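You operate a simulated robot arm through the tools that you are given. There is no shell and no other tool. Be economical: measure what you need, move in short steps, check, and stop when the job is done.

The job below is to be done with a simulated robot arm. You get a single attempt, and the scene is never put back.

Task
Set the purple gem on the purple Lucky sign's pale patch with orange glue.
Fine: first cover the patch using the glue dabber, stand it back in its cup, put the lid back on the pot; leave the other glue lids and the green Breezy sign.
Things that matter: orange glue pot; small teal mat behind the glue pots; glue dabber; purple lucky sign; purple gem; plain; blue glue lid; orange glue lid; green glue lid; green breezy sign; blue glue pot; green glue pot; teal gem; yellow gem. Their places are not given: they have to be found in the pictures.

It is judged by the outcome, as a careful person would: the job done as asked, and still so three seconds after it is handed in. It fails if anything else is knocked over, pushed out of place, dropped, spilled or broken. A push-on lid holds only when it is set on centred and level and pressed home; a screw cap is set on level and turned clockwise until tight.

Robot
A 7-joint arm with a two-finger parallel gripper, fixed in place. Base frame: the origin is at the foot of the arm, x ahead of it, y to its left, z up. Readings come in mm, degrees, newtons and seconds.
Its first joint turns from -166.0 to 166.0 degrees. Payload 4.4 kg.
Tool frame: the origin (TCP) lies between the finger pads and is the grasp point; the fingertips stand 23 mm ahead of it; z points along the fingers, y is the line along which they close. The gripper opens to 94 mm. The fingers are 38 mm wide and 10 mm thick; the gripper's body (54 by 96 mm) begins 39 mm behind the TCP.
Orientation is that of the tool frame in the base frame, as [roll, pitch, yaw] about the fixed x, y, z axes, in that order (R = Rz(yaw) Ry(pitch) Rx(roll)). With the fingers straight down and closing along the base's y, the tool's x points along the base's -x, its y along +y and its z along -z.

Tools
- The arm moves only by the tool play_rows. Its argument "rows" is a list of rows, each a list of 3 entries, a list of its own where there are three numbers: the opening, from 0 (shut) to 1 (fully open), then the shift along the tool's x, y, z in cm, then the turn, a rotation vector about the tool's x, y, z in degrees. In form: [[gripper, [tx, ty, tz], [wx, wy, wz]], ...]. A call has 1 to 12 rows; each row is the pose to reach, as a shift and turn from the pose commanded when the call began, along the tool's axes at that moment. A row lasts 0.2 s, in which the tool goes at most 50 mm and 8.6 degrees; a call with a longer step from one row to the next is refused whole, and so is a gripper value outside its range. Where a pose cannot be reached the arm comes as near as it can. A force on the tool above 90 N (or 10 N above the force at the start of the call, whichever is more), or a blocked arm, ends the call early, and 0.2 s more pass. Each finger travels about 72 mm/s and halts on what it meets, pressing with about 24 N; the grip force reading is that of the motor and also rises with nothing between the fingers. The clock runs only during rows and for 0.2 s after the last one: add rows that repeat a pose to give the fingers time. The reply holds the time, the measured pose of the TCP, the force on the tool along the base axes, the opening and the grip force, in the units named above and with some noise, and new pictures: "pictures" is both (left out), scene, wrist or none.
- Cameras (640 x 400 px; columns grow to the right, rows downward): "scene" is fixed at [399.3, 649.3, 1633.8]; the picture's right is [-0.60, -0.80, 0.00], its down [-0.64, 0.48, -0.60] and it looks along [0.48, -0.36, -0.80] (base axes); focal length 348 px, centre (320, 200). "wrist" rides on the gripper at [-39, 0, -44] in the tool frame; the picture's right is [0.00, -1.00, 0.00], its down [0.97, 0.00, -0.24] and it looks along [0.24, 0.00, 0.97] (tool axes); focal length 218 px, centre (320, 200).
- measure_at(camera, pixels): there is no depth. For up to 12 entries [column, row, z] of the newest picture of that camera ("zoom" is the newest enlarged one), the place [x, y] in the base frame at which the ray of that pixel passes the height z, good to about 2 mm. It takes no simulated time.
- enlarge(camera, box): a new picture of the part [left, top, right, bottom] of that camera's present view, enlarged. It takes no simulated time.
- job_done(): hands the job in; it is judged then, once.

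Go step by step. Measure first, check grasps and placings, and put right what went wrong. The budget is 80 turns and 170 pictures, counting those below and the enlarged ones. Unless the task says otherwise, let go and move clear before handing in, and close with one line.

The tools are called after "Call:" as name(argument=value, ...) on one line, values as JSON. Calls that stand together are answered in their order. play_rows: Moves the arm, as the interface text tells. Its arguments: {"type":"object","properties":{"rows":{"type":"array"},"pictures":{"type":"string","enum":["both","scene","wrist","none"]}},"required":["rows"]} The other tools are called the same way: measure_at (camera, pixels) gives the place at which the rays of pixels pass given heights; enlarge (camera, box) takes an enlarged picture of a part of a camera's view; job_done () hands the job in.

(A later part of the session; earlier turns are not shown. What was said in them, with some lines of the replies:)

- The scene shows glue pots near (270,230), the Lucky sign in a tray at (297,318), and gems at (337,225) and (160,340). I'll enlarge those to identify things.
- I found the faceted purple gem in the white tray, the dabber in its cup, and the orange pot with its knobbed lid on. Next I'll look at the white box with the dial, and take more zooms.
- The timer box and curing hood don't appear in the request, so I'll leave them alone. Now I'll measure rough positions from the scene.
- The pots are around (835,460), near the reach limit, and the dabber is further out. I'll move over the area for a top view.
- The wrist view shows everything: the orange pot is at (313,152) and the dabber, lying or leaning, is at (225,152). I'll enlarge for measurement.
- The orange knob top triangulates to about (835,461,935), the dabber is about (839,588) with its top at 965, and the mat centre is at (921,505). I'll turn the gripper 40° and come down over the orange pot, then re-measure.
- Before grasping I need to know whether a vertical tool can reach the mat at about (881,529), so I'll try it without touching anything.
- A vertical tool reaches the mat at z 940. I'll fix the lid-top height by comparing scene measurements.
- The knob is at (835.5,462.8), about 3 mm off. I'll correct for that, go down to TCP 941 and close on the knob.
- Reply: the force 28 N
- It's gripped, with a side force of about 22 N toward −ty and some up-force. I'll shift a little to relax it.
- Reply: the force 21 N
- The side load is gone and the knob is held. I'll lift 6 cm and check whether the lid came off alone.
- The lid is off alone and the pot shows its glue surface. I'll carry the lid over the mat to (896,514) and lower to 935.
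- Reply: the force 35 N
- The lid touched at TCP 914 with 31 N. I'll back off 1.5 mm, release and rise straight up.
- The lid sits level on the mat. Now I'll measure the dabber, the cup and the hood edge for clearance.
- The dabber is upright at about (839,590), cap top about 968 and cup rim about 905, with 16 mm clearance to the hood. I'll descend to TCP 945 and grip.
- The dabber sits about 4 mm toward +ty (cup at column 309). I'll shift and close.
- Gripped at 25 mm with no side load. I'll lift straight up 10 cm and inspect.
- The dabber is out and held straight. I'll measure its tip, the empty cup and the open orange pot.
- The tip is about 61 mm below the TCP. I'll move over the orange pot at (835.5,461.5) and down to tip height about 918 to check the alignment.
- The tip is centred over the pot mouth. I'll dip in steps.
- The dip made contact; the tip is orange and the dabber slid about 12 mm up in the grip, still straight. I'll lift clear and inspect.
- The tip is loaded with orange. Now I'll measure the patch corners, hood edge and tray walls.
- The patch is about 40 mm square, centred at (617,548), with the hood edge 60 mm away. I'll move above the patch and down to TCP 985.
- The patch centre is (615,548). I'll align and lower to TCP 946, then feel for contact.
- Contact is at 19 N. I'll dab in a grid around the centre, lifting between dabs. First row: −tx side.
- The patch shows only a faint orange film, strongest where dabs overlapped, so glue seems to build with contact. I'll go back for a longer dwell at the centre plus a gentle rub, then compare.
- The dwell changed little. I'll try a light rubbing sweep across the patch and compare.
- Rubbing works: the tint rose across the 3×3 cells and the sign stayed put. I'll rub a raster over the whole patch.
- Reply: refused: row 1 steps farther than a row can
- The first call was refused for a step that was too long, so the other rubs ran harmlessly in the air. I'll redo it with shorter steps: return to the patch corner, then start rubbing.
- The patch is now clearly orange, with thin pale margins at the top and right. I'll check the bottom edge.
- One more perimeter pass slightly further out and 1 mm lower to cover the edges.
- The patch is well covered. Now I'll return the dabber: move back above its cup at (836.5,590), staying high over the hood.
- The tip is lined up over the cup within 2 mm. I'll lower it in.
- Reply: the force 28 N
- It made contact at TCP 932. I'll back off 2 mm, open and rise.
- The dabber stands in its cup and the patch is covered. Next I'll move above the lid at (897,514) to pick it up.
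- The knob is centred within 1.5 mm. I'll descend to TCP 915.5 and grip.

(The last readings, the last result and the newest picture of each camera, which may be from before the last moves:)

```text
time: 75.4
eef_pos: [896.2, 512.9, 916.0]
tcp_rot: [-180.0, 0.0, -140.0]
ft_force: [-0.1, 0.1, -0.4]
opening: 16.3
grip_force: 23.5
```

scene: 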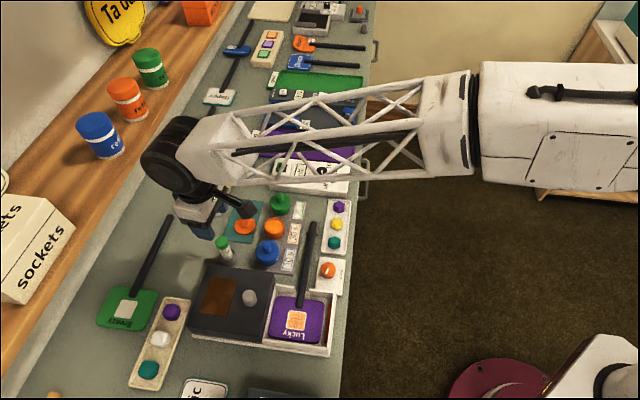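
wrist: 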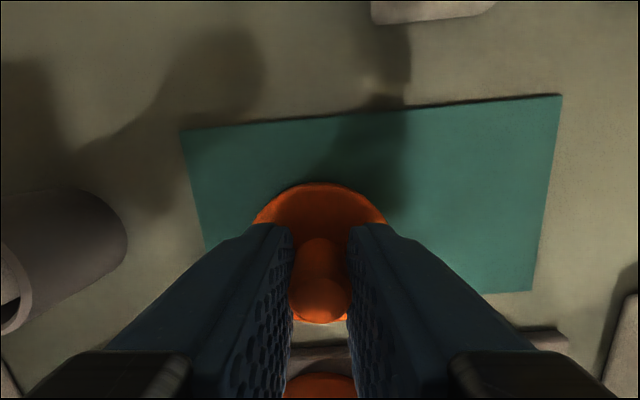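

The lid is gripped, sitting about 1 mm off from my first grasp. I'll lift and bring it over the pot.

Call:
play_rows(rows=[[0, [0, 0, -3], [0, 0, 0]], [0, [0, 0, -7], [0, 0, 0]], [0, [0, 0, -9], [0, 0, 0]], [0, [4, -0.05, -9], [0, 0, 0]], [0, [8.0, -0.1, -9], [0, 0, 0]], [0, [8.0, -0.1, -6], [0, 0, 0]], [0, [8.0, -0.1, -6], [0, 0, 0]]])

Call:
enlarge(camera="scene", box=[220, 180, 330, 255])

Call:
enlarge(camera="wrist", box=[220, 130, 420, 255])

```text
time: 77.0
eef_pos: [834.1, 462.1, 977.2]
tcp_rot: [-180.0, 0.1, -140.1]
ft_force: [0.5, 1.2, -0.4]
opening: 16.2
grip_force: 24.2
```

scene: 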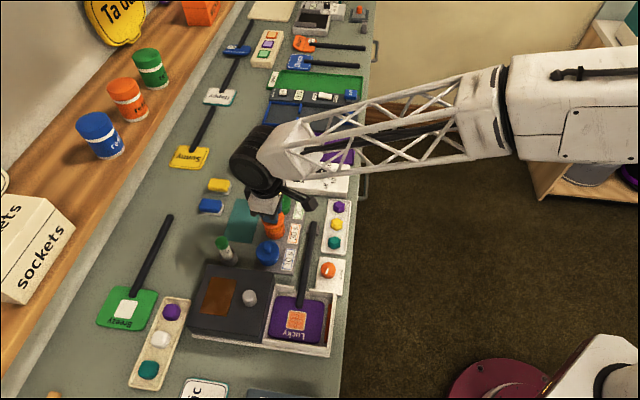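
wrist: 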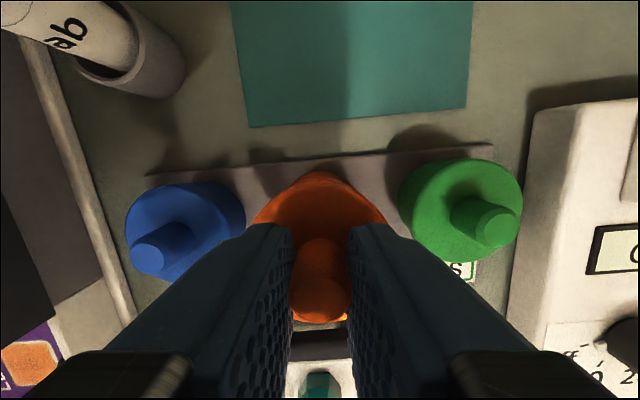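

```text
5.33 times, centred on (275, 218) of scene
```

zoom: 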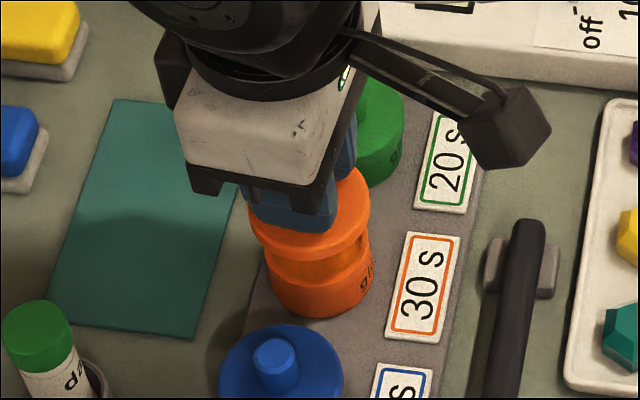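

```text
3.20 times, centred on (320, 192) of wrist
```

zoom: 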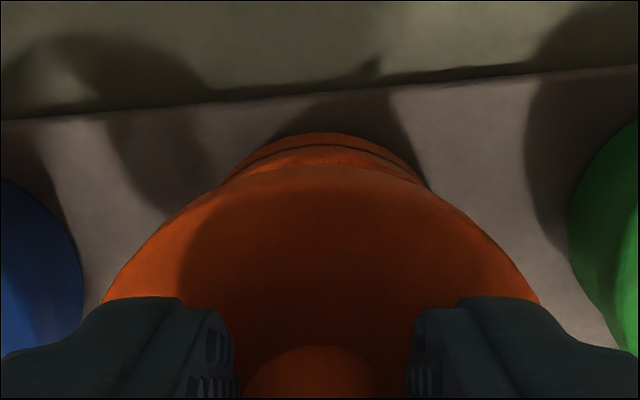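

The lid is over the pot, about 1.5 mm off along ty. I'll correct and lower until it touches.

Call:
play_rows(rows=[[0, [0, -0.13, 1], [0, 0, 0]], [0, [0, -0.13, 2], [0, 0, 0]], [0, [0, -0.13, 2.7], [0, 0, 0]], [0, [0, -0.13, 3.0], [0, 0, 0]], [0, [0, -0.13, 3.0], [0, 0, 0]]], pictures="scene")

Call:
enlarge(camera="scene", box=[220, 180, 330, 255])

```text
time: 78.2
eef_pos: [835.7, 461.0, 949.0]
tcp_rot: [-179.9, 0.1, -140.0]
ft_force: [2.6, 7.0, 6.2]
opening: 16.5
grip_force: 24.6
```

scene: 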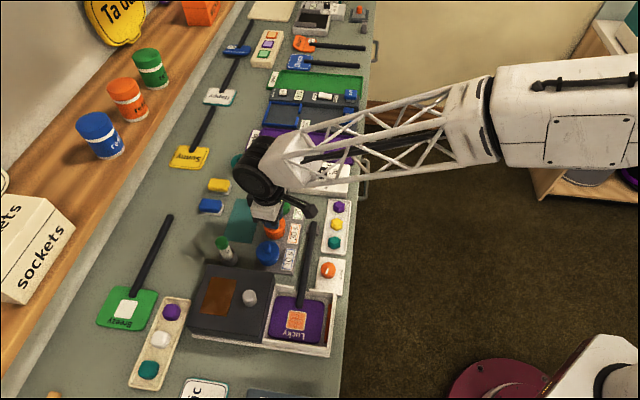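

```text
5.33 times, centred on (275, 218) of scene
```

zoom: 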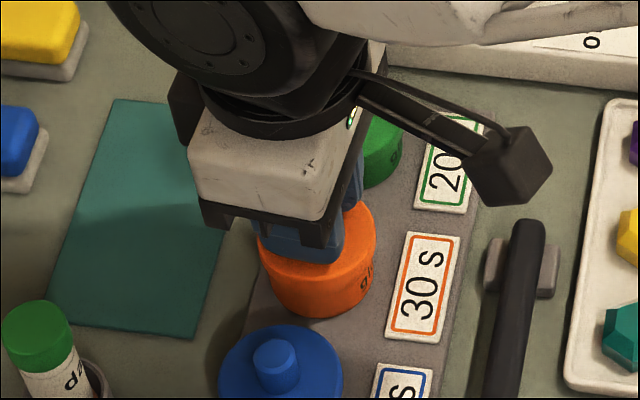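

Light contact, with a small side load along −tx. I'll shift 0.6 mm to follow it and press down gradually.

Call:
play_rows(rows=[[0, [-0.06, 0.03, 0], [0, 0, 0]], [0, [-0.06, 0.03, 0.2], [0, 0, 0]], [0, [-0.06, 0.03, 0.4], [0, 0, 0]], [0, [-0.06, 0.03, 0.4], [0, 0, 0]]], pictures="none")

```text
time: 79.2
eef_pos: [836.1, 461.2, 944.8]
tcp_rot: [-180.0, 0.1, -140.0]
ft_force: [-32.4, 4.6, 38.3]
opening: 16.1
grip_force: 23.9
```

Call:
play_rows(rows=[[0, [0.06, 0.08, 0], [0, 0, 0]], [0, [0.1, 0.13, 0], [0, 0, 0]]], pictures="none")

```text
time: 79.8
eef_pos: [834.9, 460.3, 944.1]
tcp_rot: [-180.0, 0.1, -140.0]
ft_force: [-2.7, 9.7, 40.2]
opening: 16.1
grip_force: 23.9
```

The side load is nearly gone. I'll press further to seat it.

Call:
play_rows(rows=[[0, [0, 0.03, 0.15], [0, 0, 0]], [0, [0, 0.03, 0.3], [0, 0, 0]], [0, [0, 0.03, 0.3], [0, 0, 0]]])

Call:
enlarge(camera="scene", box=[220, 180, 330, 255])

```text
time: 80.6
eef_pos: [835.2, 461.3, 942.5]
tcp_rot: [-179.8, 0.3, -140.0]
ft_force: [3.6, -4.0, 86.5]
opening: 16.0
grip_force: 24.2
```

scene: 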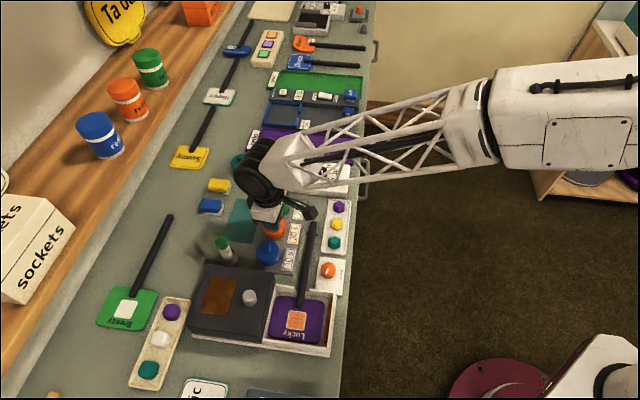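
wrist: 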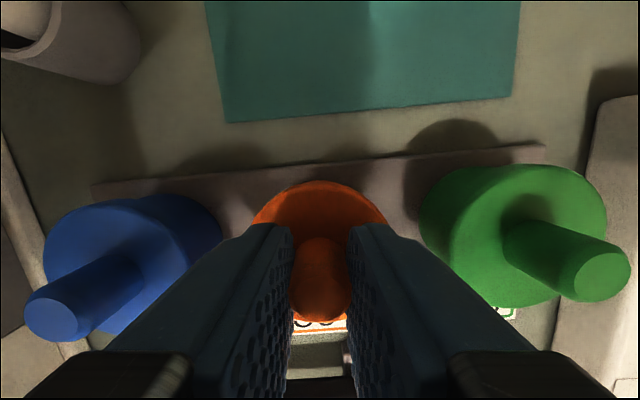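

```text
5.33 times, centred on (275, 218) of scene
```

zoom: 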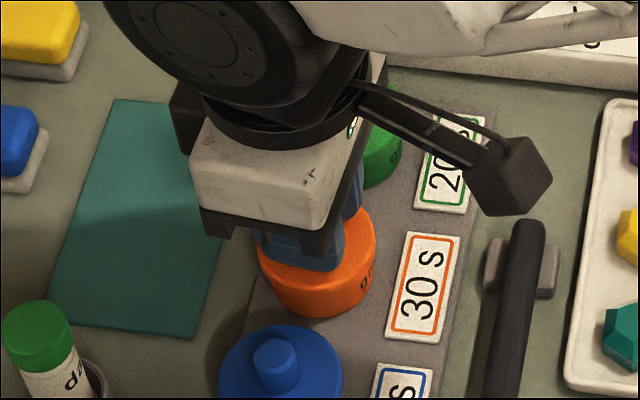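

Pressed to 86 N with the side load gone. I'll unload, release, rise and inspect.

Call:
play_rows(rows=[[0, [0, 0, -0.3], [0, 0, 0]], [0.4, [0, 0, -0.3], [0, 0, 0]], [0.4, [0, 0, -0.3], [0, 0, 0]], [0.4, [0, 0, -3], [0, 0, 0]], [0.4, [0, 0, -5.5], [0, 0, 0]], [0.4, [-3, 0, -10], [0, 0, 0]], [0.4, [-3, 0, -10], [0, 0, 0]]])

Call:
enlarge(camera="scene", box=[230, 190, 320, 255])

Call:
enlarge(camera="wrist", box=[200, 180, 440, 330])

```text
refused: row 6 steps farther than a row can; nothing moved
```

```text
6.15 times, centred on (275, 222) of scene
```

zoom: 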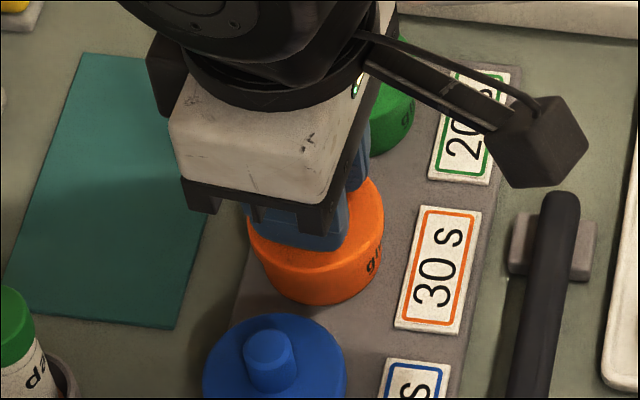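

```text
2.67 times, centred on (320, 255) of wrist
```

zoom: 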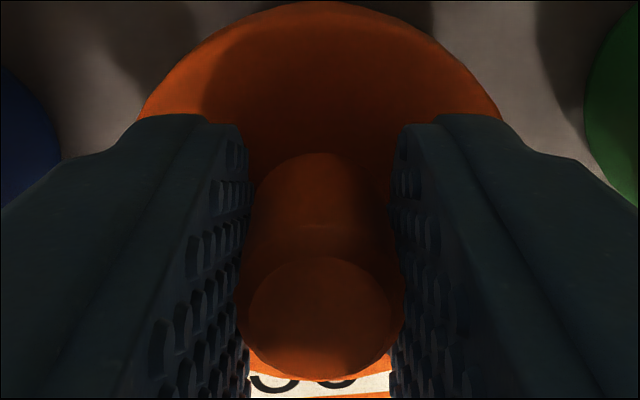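

The last call was refused for step length, so I'll redo it with shorter steps.

Call:
play_rows(rows=[[0, [0, 0, -0.3], [0, 0, 0]], [0.4, [0, 0, -0.3], [0, 0, 0]], [0.4, [0, 0, -0.3], [0, 0, 0]], [0.4, [0, 0, -3], [0, 0, 0]], [0.4, [0, 0, -6], [0, 0, 0]], [0.4, [0, 0, -10], [0, 0, 0]], [0.4, [0, 0, -10], [0, 0, 0]]])

Call:
enlarge(camera="scene", box=[230, 190, 320, 255])

Call:
enlarge(camera="wrist", box=[200, 130, 440, 280])

```text
time: 82.2
eef_pos: [833.3, 460.7, 1037.9]
tcp_rot: [179.9, 0.0, -140.0]
ft_force: [-0.2, -0.7, -0.2]
opening: 37.6
grip_force: 0.0
```

scene: 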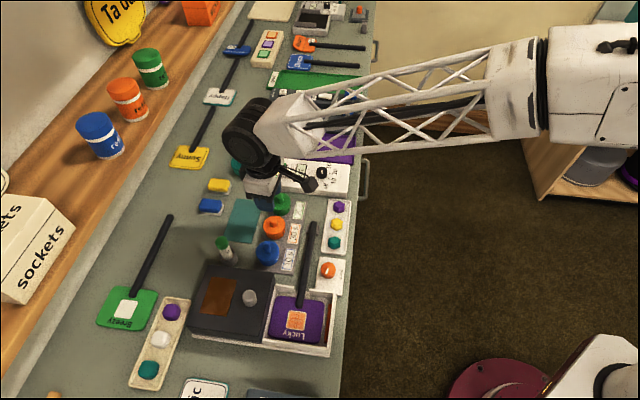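
wrist: 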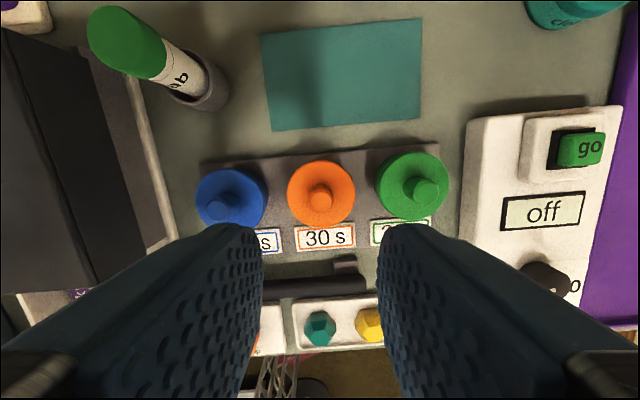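

```text
6.15 times, centred on (275, 222) of scene
```

zoom: 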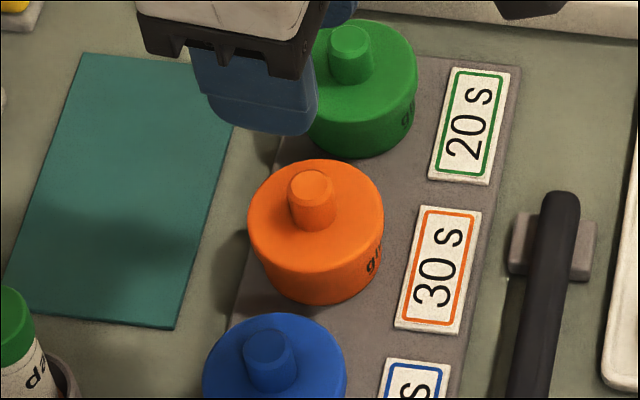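

```text
2.67 times, centred on (320, 205) of wrist
```

zoom: 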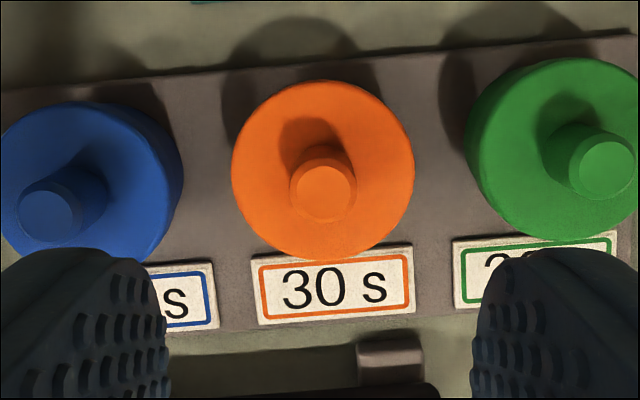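

The lid looks level and centred. For certainty I'll press the knob top with closed fingers, after measuring it.

Call:
measure_at(camera="wrist", pixels=[[321, 200.5, 937], [321, 194, 915]])

```text
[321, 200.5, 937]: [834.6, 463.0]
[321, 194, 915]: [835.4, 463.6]
```

Call:
play_rows(rows=[[0, [-0.2, 0, 0], [0, 0, 0]], [0, [-0.2, 0, 2], [0, 0, 0]], [0, [-0.2, 0, 5], [0, 0, 0]], [0, [-0.2, 0, 7], [0, 0, 0]], [0, [-0.2, 0, 7.5], [0, 0, 0]], [0, [-0.2, 0, 7.7], [0, 0, 0]], [0, [-0.2, 0, 7.9], [0, 0, 0]]], pictures="none")

```text
time: 83.8
eef_pos: [836.0, 462.2, 962.2]
tcp_rot: [-179.9, 0.0, -140.0]
ft_force: [-4.6, -3.2, 13.0]
opening: 0.1
grip_force: 24.8
```

Call:
play_rows(rows=[[0, [0, 0, 0.2], [0, 0, 0]], [0, [0, 0, 0.4], [0, 0, 0]], [0, [0, 0, 0.5], [0, 0, 0]]], pictures="none")

```text
time: 84.6
eef_pos: [835.2, 463.1, 962.0]
tcp_rot: [-179.9, 0.4, -140.0]
ft_force: [-28.8, -15.4, 79.6]
opening: 0.0
grip_force: 24.1
```

There was no further travel at 80 N, so the lid is home. I'll rise and go over the purple gem near (795,290).

Call:
play_rows(rows=[[0, [0, 0, -4], [0, 0, 0]], [0, [0, 0, -8.5], [0, 0, 0]], [0.3, [3.5, -2.7, -9], [0, 0, 0]], [0.5, [7, -5.4, -9], [0, 0, 0]], [0.5, [10.5, -8, -9], [0, 0, 0]], [0.5, [14.2, -10.7, -9], [0, 0, 0]], [0.5, [14.2, -10.7, -6], [0, 0, 0]], [0.5, [14.2, -10.7, -6], [0, 0, 0]]])

Call:
enlarge(camera="scene", box=[230, 190, 350, 260])

Call:
enlarge(camera="wrist", box=[220, 100, 420, 225])

```text
time: 86.4
eef_pos: [794.8, 288.6, 1015.3]
tcp_rot: [-180.0, 0.1, -140.0]
ft_force: [-0.5, -0.1, 0.2]
opening: 47.1
grip_force: 0.1
```

scene: 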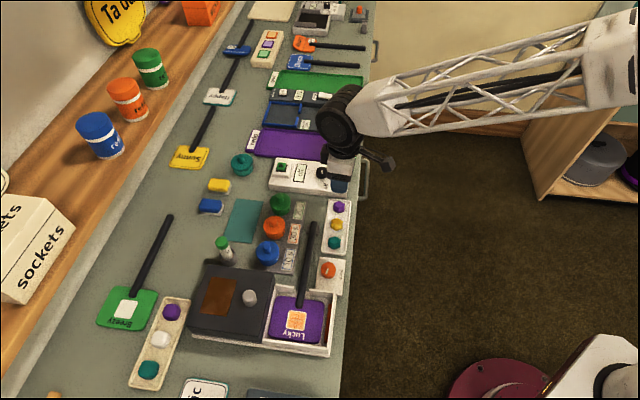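
wrist: 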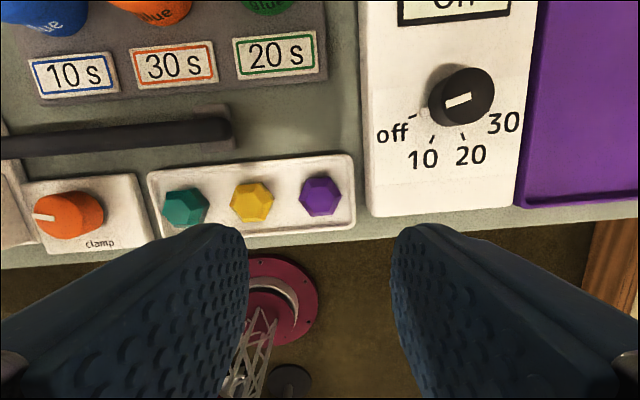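

```text
5.33 times, centred on (290, 225) of scene
```

zoom: 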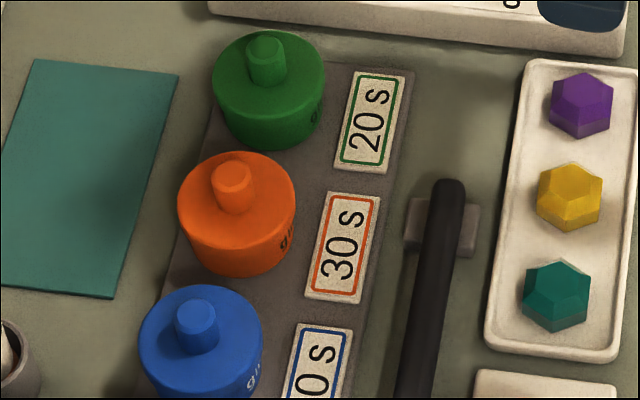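

```text
3.20 times, centred on (320, 162) of wrist
```

zoom: 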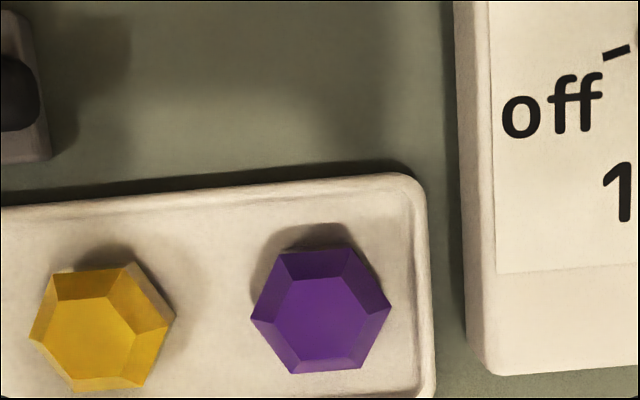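

The gem at (320,197) is a hexagon about 28 mm wide whose flats aren't square to my fingers; turning 26° aligns them. I'll measure its position.

Call:
measure_at(camera="wrist", pixels=[[320.3, 197.2, 900], [320.3, 197.2, 890], [298, 195, 892], [343, 194, 892], [358, 200, 885], [366, 170, 900]])

Call:
measure_at(camera="scene", pixels=[[339.1, 206.7, 890], [339.1, 206.7, 900], [339.3, 206, 905], [347, 200, 880], [347, 200, 890], [348, 196, 900]])

Call:
enlarge(camera="scene", box=[315, 185, 365, 225])

```text
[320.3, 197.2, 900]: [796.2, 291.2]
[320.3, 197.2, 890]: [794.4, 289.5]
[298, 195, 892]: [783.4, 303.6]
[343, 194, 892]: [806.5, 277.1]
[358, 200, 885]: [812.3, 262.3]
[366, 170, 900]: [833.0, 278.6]
```

```text
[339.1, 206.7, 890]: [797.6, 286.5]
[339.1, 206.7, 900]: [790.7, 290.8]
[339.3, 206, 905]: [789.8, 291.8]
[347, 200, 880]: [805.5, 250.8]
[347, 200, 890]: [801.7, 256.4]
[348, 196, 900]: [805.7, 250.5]
```

```text
10.00 times, centred on (340, 205) of scene
```

zoom: 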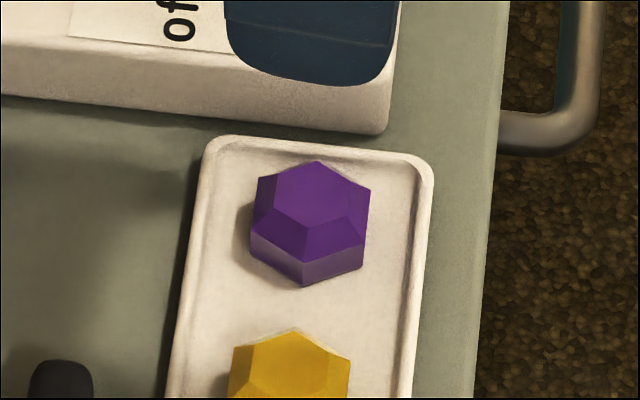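

The gem is at about (795.5,290), in a shallow tray. I'll rotate 26° and come down to TCP 950 to check alignment.

Call:
play_rows(rows=[[0.4, [-0.18, 0.1, 0], [0, 0, 8]], [0.4, [-0.18, 0.1, 1], [0, 0, 16]], [0.4, [-0.18, 0.1, 3], [0, 0, 24]], [0.4, [-0.18, 0.1, 5], [0, 0, 26]], [0.4, [-0.18, 0.1, 6.3], [0, 0, 26]], [0.4, [-0.18, 0.1, 6.3], [0, 0, 26]]], pictures="wrist")

Call:
enlarge(camera="wrist", box=[220, 150, 420, 275])

```text
time: 87.8
eef_pos: [795.7, 291.7, 952.6]
tcp_rot: [180.0, 0.0, -165.9]
ft_force: [-0.2, 0.8, -0.6]
opening: 37.7
grip_force: 0.0
```

wrist: 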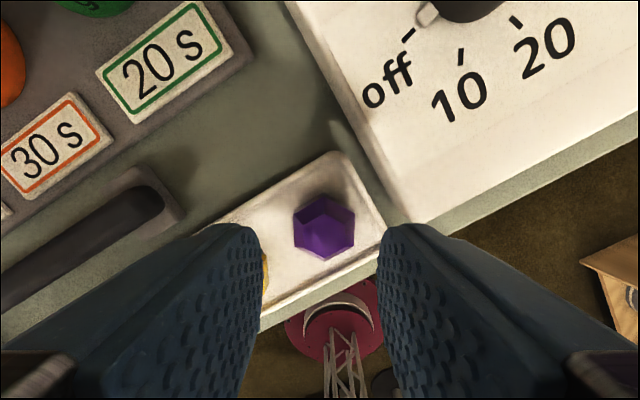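

```text
3.20 times, centred on (320, 212) of wrist
```

zoom: 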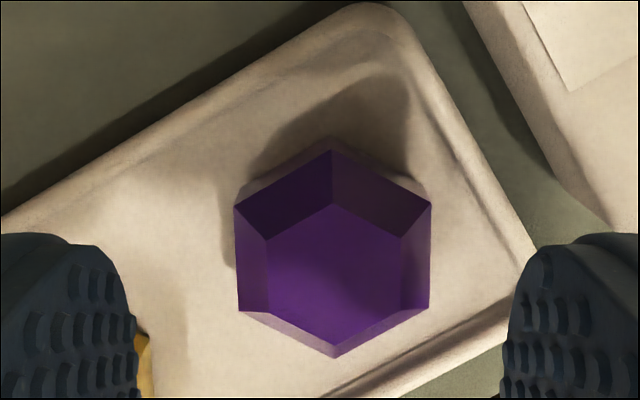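

The flats are aligned, the gem is 2 mm toward −ty, and the timer box is close to the right finger. I'll shift to keep clearance, descend to TCP 912 and grip.

Call:
play_rows(rows=[[0.38, [0.45, -0.2, 0], [0, 0, 0]], [0.38, [0.45, -0.2, 1.5], [0, 0, 0]], [0.38, [0.45, -0.2, 3], [0, 0, 0]], [0.38, [0.45, -0.2, 3.9], [0, 0, 0]], [0.38, [0.45, -0.2, 4.05], [0, 0, 0]]], pictures="both")

Call:
enlarge(camera="scene", box=[305, 175, 369, 225])

```text
time: 89.0
eef_pos: [791.4, 288.6, 912.6]
tcp_rot: [179.9, 0.1, -166.0]
ft_force: [-2.6, -1.3, 5.1]
opening: 35.8
grip_force: 0.3
```

scene: 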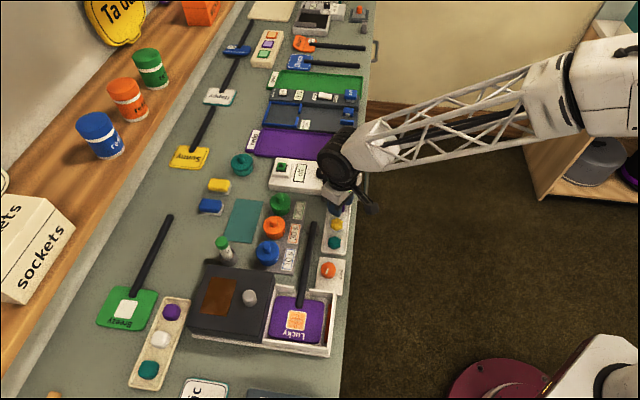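
wrist: 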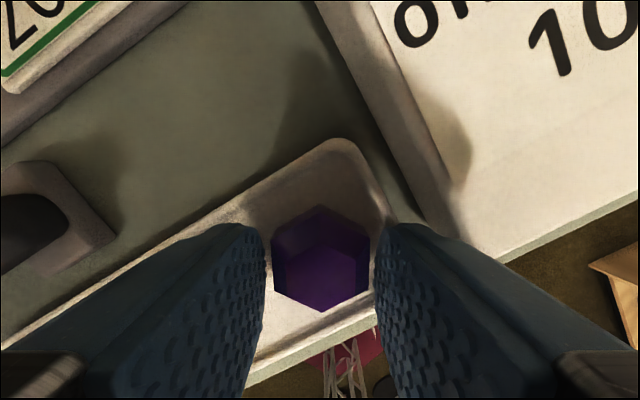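

```text
8.00 times, centred on (337, 200) of scene
```

zoom: 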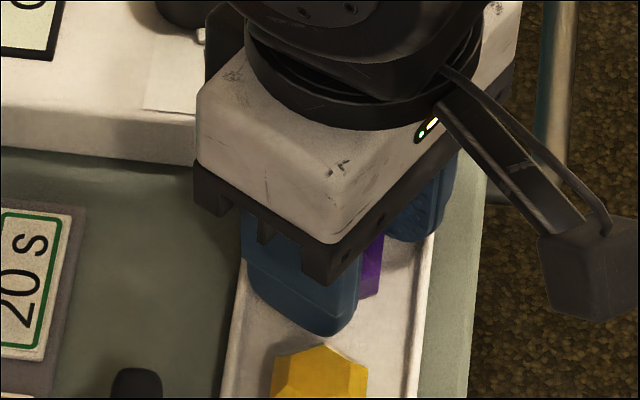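

There's a light touch of 5 N on the tray rim. I'll raise 1 mm and close.

Call:
play_rows(rows=[[0.38, [0, 0, -0.1], [0, 0, 0]], [0.3, [0, 0, -0.1], [0, 0, 0]], [0.1, [0, 0, -0.1], [0, 0, 0]], [0, [0, 0, -0.1], [0, 0, 0]], [0, [0, 0, -0.1], [0, 0, 0]]], pictures="none")

```text
time: 90.2
eef_pos: [792.2, 288.6, 913.7]
tcp_rot: [-179.9, 0.1, -166.0]
ft_force: [0.3, 0.4, 0.0]
opening: 31.3
grip_force: 24.2
```

Gripped at 31 mm. I'll lift gently and check.

Call:
play_rows(rows=[[0, [0, 0, -0.5], [0, 0, 0]], [0, [0, 0, -2], [0, 0, 0]], [0, [0, 0, -5], [0, 0, 0]], [0, [0, 0, -9], [0, 0, 0]], [0, [0, 0, -13], [0, 0, 0]], [0, [0, 0, -13], [0, 0, 0]]])

Call:
enlarge(camera="wrist", box=[220, 150, 420, 275])

```text
time: 91.6
eef_pos: [792.2, 289.2, 1042.3]
tcp_rot: [-180.0, 0.0, -165.9]
ft_force: [-0.2, 0.6, -0.8]
opening: 31.4
grip_force: 23.7
```

scene: 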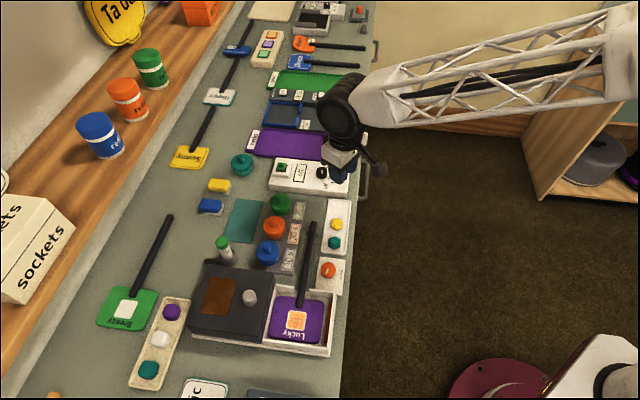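
wrist: 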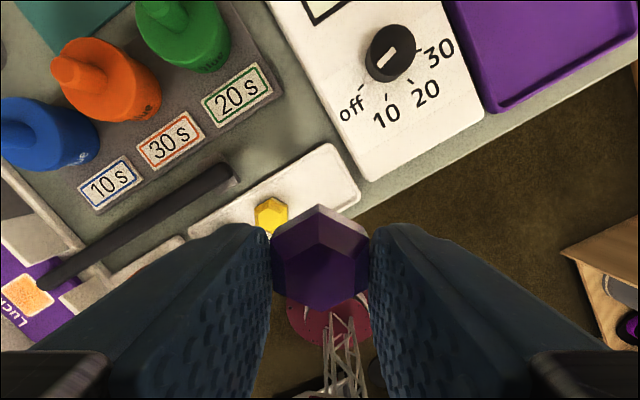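

```text
3.20 times, centred on (320, 212) of wrist
```

zoom: 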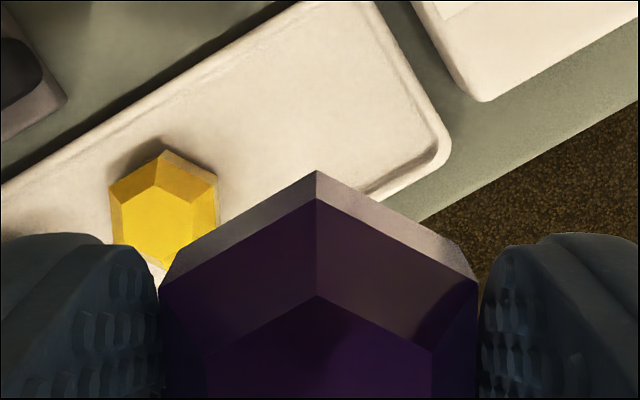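

The gem is held level. To keep the fingers clear of the sign's handle I'll turn another 60° on the way and come above the patch. First I'll measure the patch's present centre.

Call:
measure_at(camera="scene", pixels=[[296.5, 320.6, 890], [296.5, 320.6, 896], [288.7, 310.7, 892], [306.7, 312.5, 892], [304.5, 330.5, 892], [286.2, 328.7, 892]])

Call:
play_rows(rows=[[0, [1.4, 3.7, -1], [0, 0, 7.5]], [0, [2.8, 7.4, -2], [0, 0, 15]], [0, [4.2, 11.1, -2], [0, 0, 22.5]], [0, [5.6, 14.8, -2], [0, 0, 30]], [0, [7, 18.5, -2], [0, 0, 37.5]], [0, [8.4, 22.2, -2], [0, 0, 45]], [0, [9.8, 25.9, -2], [0, 0, 52.5]], [0, [11.06, 29.65, -2], [0, 0, 60]], [0, [11.06, 29.65, -2], [0, 0, 60]], [0, [11.06, 29.65, -2], [0, 0, 60]]])

Call:
enlarge(camera="wrist", box=[200, 130, 440, 280])

```text
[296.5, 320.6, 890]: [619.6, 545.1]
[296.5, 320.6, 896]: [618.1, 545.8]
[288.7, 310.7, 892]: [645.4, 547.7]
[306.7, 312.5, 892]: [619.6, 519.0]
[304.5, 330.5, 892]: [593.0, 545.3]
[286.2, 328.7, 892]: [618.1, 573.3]
```

```text
time: 93.8
eef_pos: [614.4, 549.6, 1064.4]
tcp_rot: [180.0, 0.0, 133.9]
ft_force: [0.1, -0.1, 0.4]
opening: 31.5
grip_force: 24.2
```

scene: 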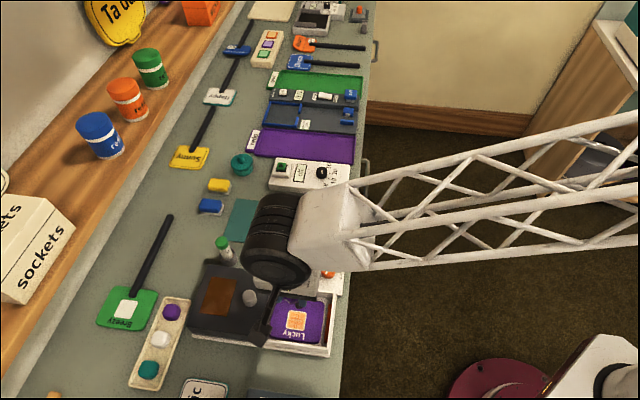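
wrist: 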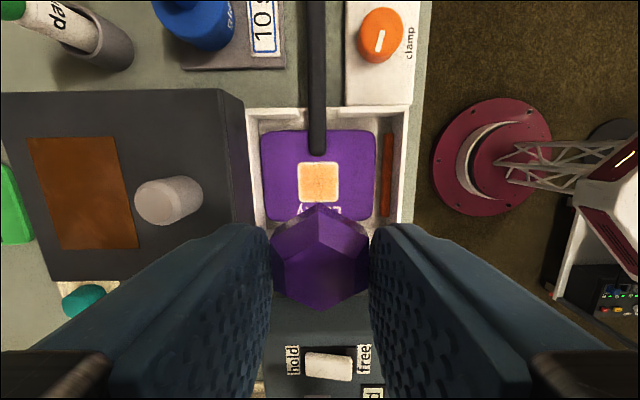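

```text
2.67 times, centred on (320, 205) of wrist
```

zoom: 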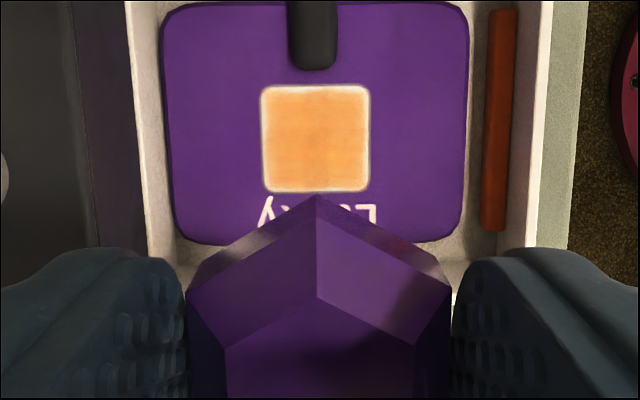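

Call:
measure_at(camera="wrist", pixels=[[318.5, 181.8, 890], [318.5, 181.8, 896], [318, 153, 900]])

```text
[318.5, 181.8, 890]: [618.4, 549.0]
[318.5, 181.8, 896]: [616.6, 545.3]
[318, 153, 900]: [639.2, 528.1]
```

The gem column matches the patch column (318.5), and the TCP is within 1 mm of target. I'll lower to TCP 940 and check.

Call:
play_rows(rows=[[0, [0, 0, 4], [0, 0, 0]], [0, [0, 0, 8], [0, 0, 0]], [0, [0, 0, 11], [0, 0, 0]], [0, [0, 0, 12.4], [0, 0, 0]], [0, [0, 0, 12.4], [0, 0, 0]]])

Call:
enlarge(camera="wrist", box=[200, 130, 440, 280])

Call:
enlarge(camera="scene", box=[255, 280, 345, 360])

```text
time: 95.0
eef_pos: [614.2, 550.5, 938.6]
tcp_rot: [-179.9, 0.0, 134.0]
ft_force: [0.1, -0.4, -0.8]
opening: 31.2
grip_force: 24.3
```

scene: 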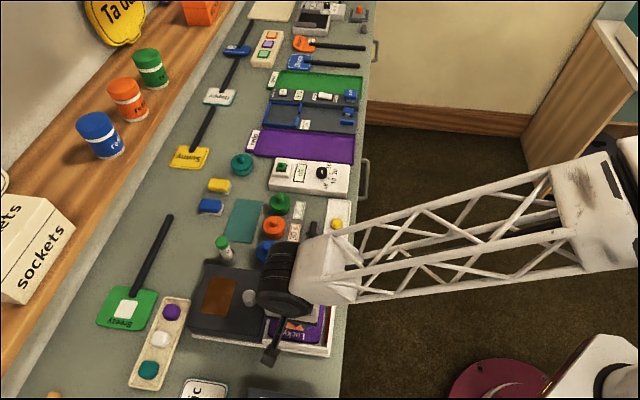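
wrist: 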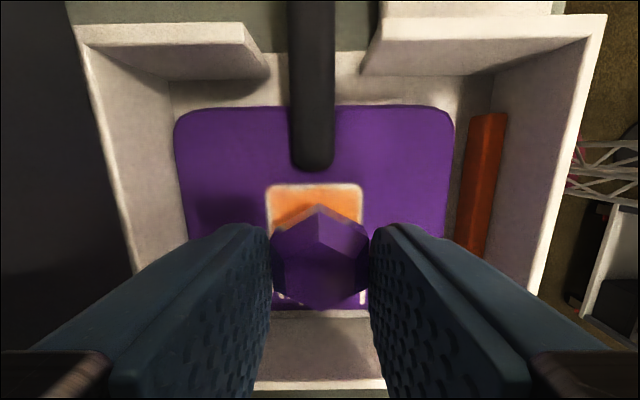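

```text
2.67 times, centred on (320, 205) of wrist
```

zoom: 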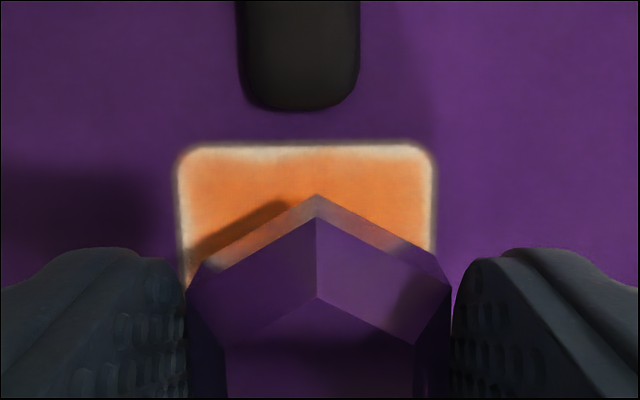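

```text
5.00 times, centred on (300, 320) of scene
```

zoom: 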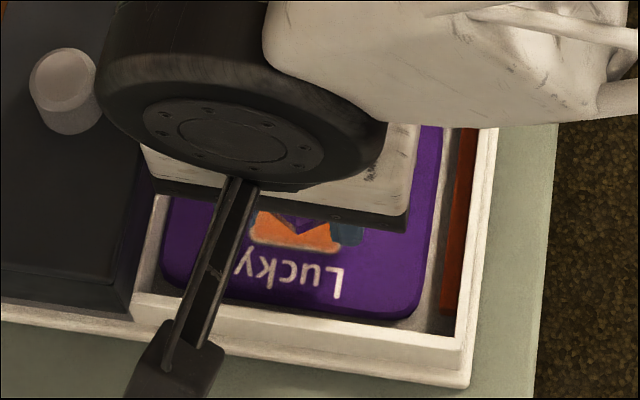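

The patch is about 2 mm toward +ty of the gem. I'll correct and lower toward contact.

Call:
play_rows(rows=[[0, [0.1, 0.18, 0], [0, 0, 0]], [0, [0.1, 0.18, 0.5], [0, 0, 0]], [0, [0.1, 0.18, 1.0], [0, 0, 0]], [0, [0.1, 0.18, 1.0], [0, 0, 0]]], pictures="wrist")

```text
time: 96.0
eef_pos: [614.7, 551.9, 929.0]
tcp_rot: [179.8, 0.0, 134.0]
ft_force: [-0.7, -0.1, 0.7]
opening: 31.6
grip_force: 23.7
```

wrist: 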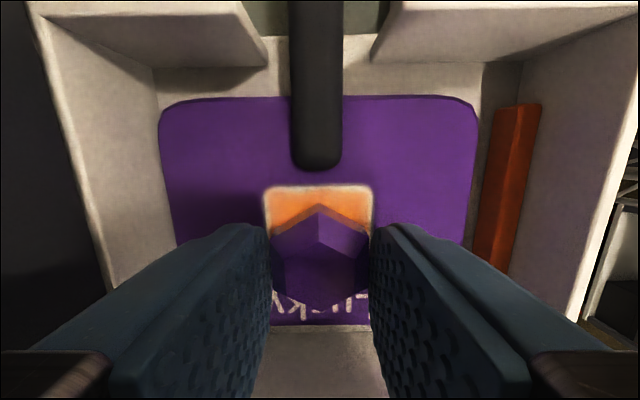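

Call:
play_rows(rows=[[0, [0, 0, 0.15], [0, 0, 0]], [0, [0, 0, 0.3], [0, 0, 0]], [0, [0, 0, 0.3], [0, 0, 0]]], pictures="none")

```text
time: 96.8
eef_pos: [613.3, 552.3, 925.6]
tcp_rot: [179.8, 0.0, 134.1]
ft_force: [0.2, 0.7, 1.6]
opening: 31.4
grip_force: 24.2
```

Call:
play_rows(rows=[[0, [0, 0, 0.12], [0, 0, 0]], [0, [0, 0, 0.25], [0, 0, 0]], [0, [0, 0, 0.25], [0, 0, 0]]], pictures="wrist")

```text
time: 97.6
eef_pos: [613.9, 551.5, 924.0]
tcp_rot: [179.9, 0.0, 134.1]
ft_force: [-1.1, -0.5, 12.1]
opening: 31.8
grip_force: 23.9
```

wrist: 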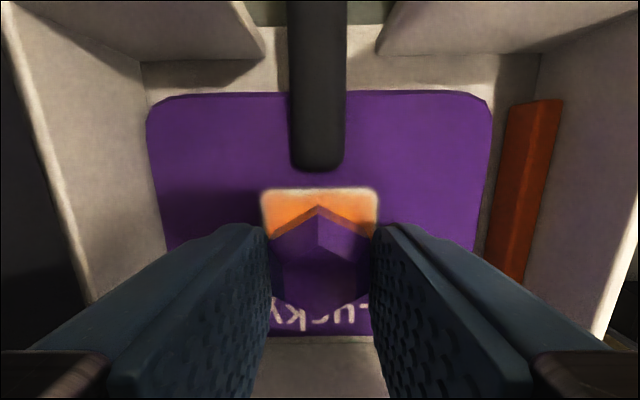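

Contact at 12 N with the gem centred on the patch. I'll press lightly, then release and rise straight up.

Call:
play_rows(rows=[[0, [0, 0, 0.08], [0, 0, 0]], [0, [0, 0, 0.08], [0, 0, 0]], [0.15, [0, 0, 0], [0, 0, 0]], [0.38, [0, 0, 0], [0, 0, 0]], [0.42, [0, 0, 0], [0, 0, 0]], [0.42, [0, 0, 0], [0, 0, 0]], [0.42, [0, 0, -2], [0, 0, 0]], [0.42, [0, 0, -5], [0, 0, 0]], [0.42, [0, 0, -9], [0, 0, 0]], [0.42, [0, 0, -13], [0, 0, 0]], [0.42, [0, 0, -13], [0, 0, 0]]])

Call:
enlarge(camera="wrist", box=[240, 120, 400, 220])

```text
time: 100.0
eef_pos: [612.1, 551.6, 1054.6]
tcp_rot: [-180.0, 0.0, 134.0]
ft_force: [-0.6, 0.6, -0.6]
opening: 39.7
grip_force: 0.1
```

scene: 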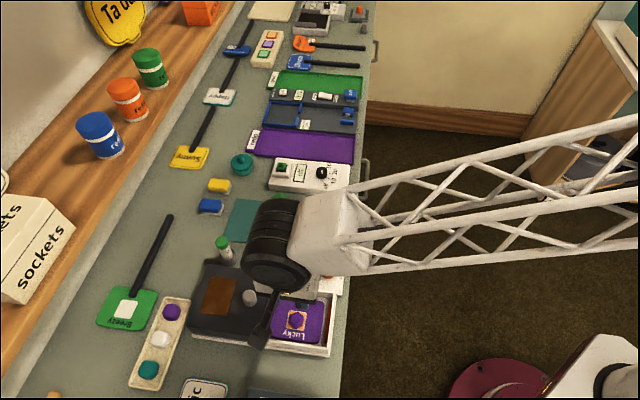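
wrist: 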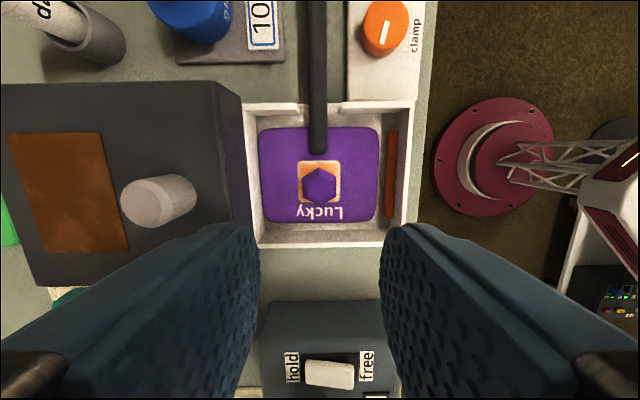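

```text
4.00 times, centred on (320, 170) of wrist
```

zoom: 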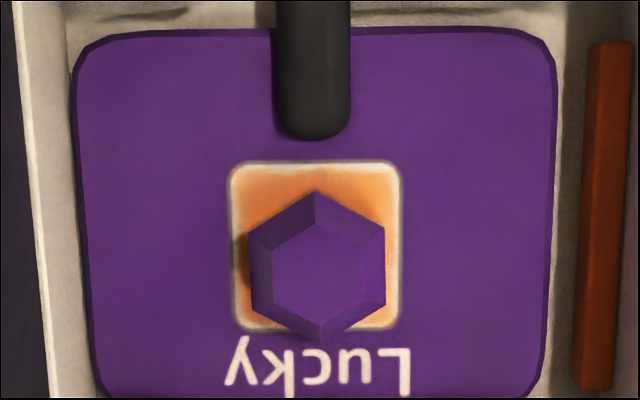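

The gem sits on the glued patch, about 2 mm off centre but within it. I'll move clear and take a final look at everything.

Call:
play_rows(rows=[[0.5, [0, 0, -4], [0, 0, 0]], [0.5, [0, 0, -8], [0, 0, 0]], [0.5, [0, 4, -9], [0, 0, 0]], [0.5, [0, 8, -9], [0, 0, 0]], [0.5, [0, 12, -9], [0, 0, 0]], [0.5, [0, 16, -9], [0, 0, 0]], [0.5, [0, 20, -9], [0, 0, 0]], [0.5, [0, 24, -9], [0, 0, 0]]])

Call:
enlarge(camera="scene", box=[260, 280, 340, 355])

Call:
enlarge(camera="scene", box=[190, 180, 360, 286])

```text
time: 101.8
eef_pos: [786.1, 718.8, 1143.7]
tcp_rot: [179.9, 0.1, 134.0]
ft_force: [-0.3, -0.4, 0.5]
opening: 47.0
grip_force: 0.0
```

scene: 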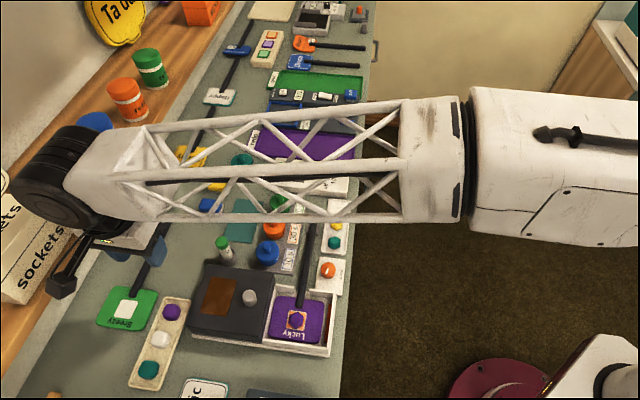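
wrist: 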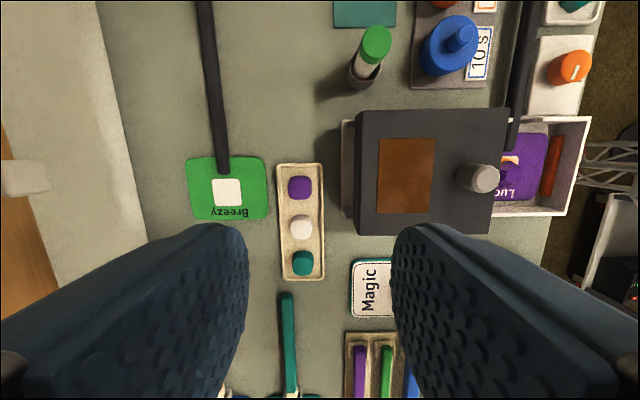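

```text
5.33 times, centred on (300, 318) of scene
```

zoom: 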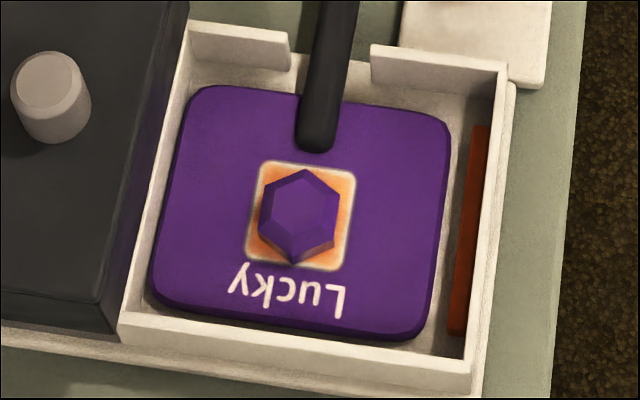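

```text
3.76 times, centred on (275, 233) of scene
5 turns are left
```

zoom: 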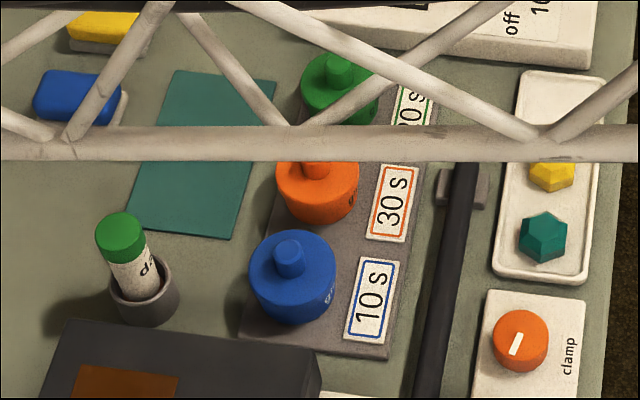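

The gem sits flat on the orange-glued patch at scene (297,320), the dabber stands in its cup, the orange lid is pressed home, and the arm is clear. I'm handing in.

Call:
job_done()

```text
The job is handed in.
```

The job is handed in: the purple gem is on the Lucky sign's orange-glued patch, about 2 mm off centre. The dabber is back in its cup, and the orange lid is pressed onto its pot. The Lucky sign shifted about 2 mm in its tray while I rubbed the glue on; I left the other lids and the green Breezy sign alone.
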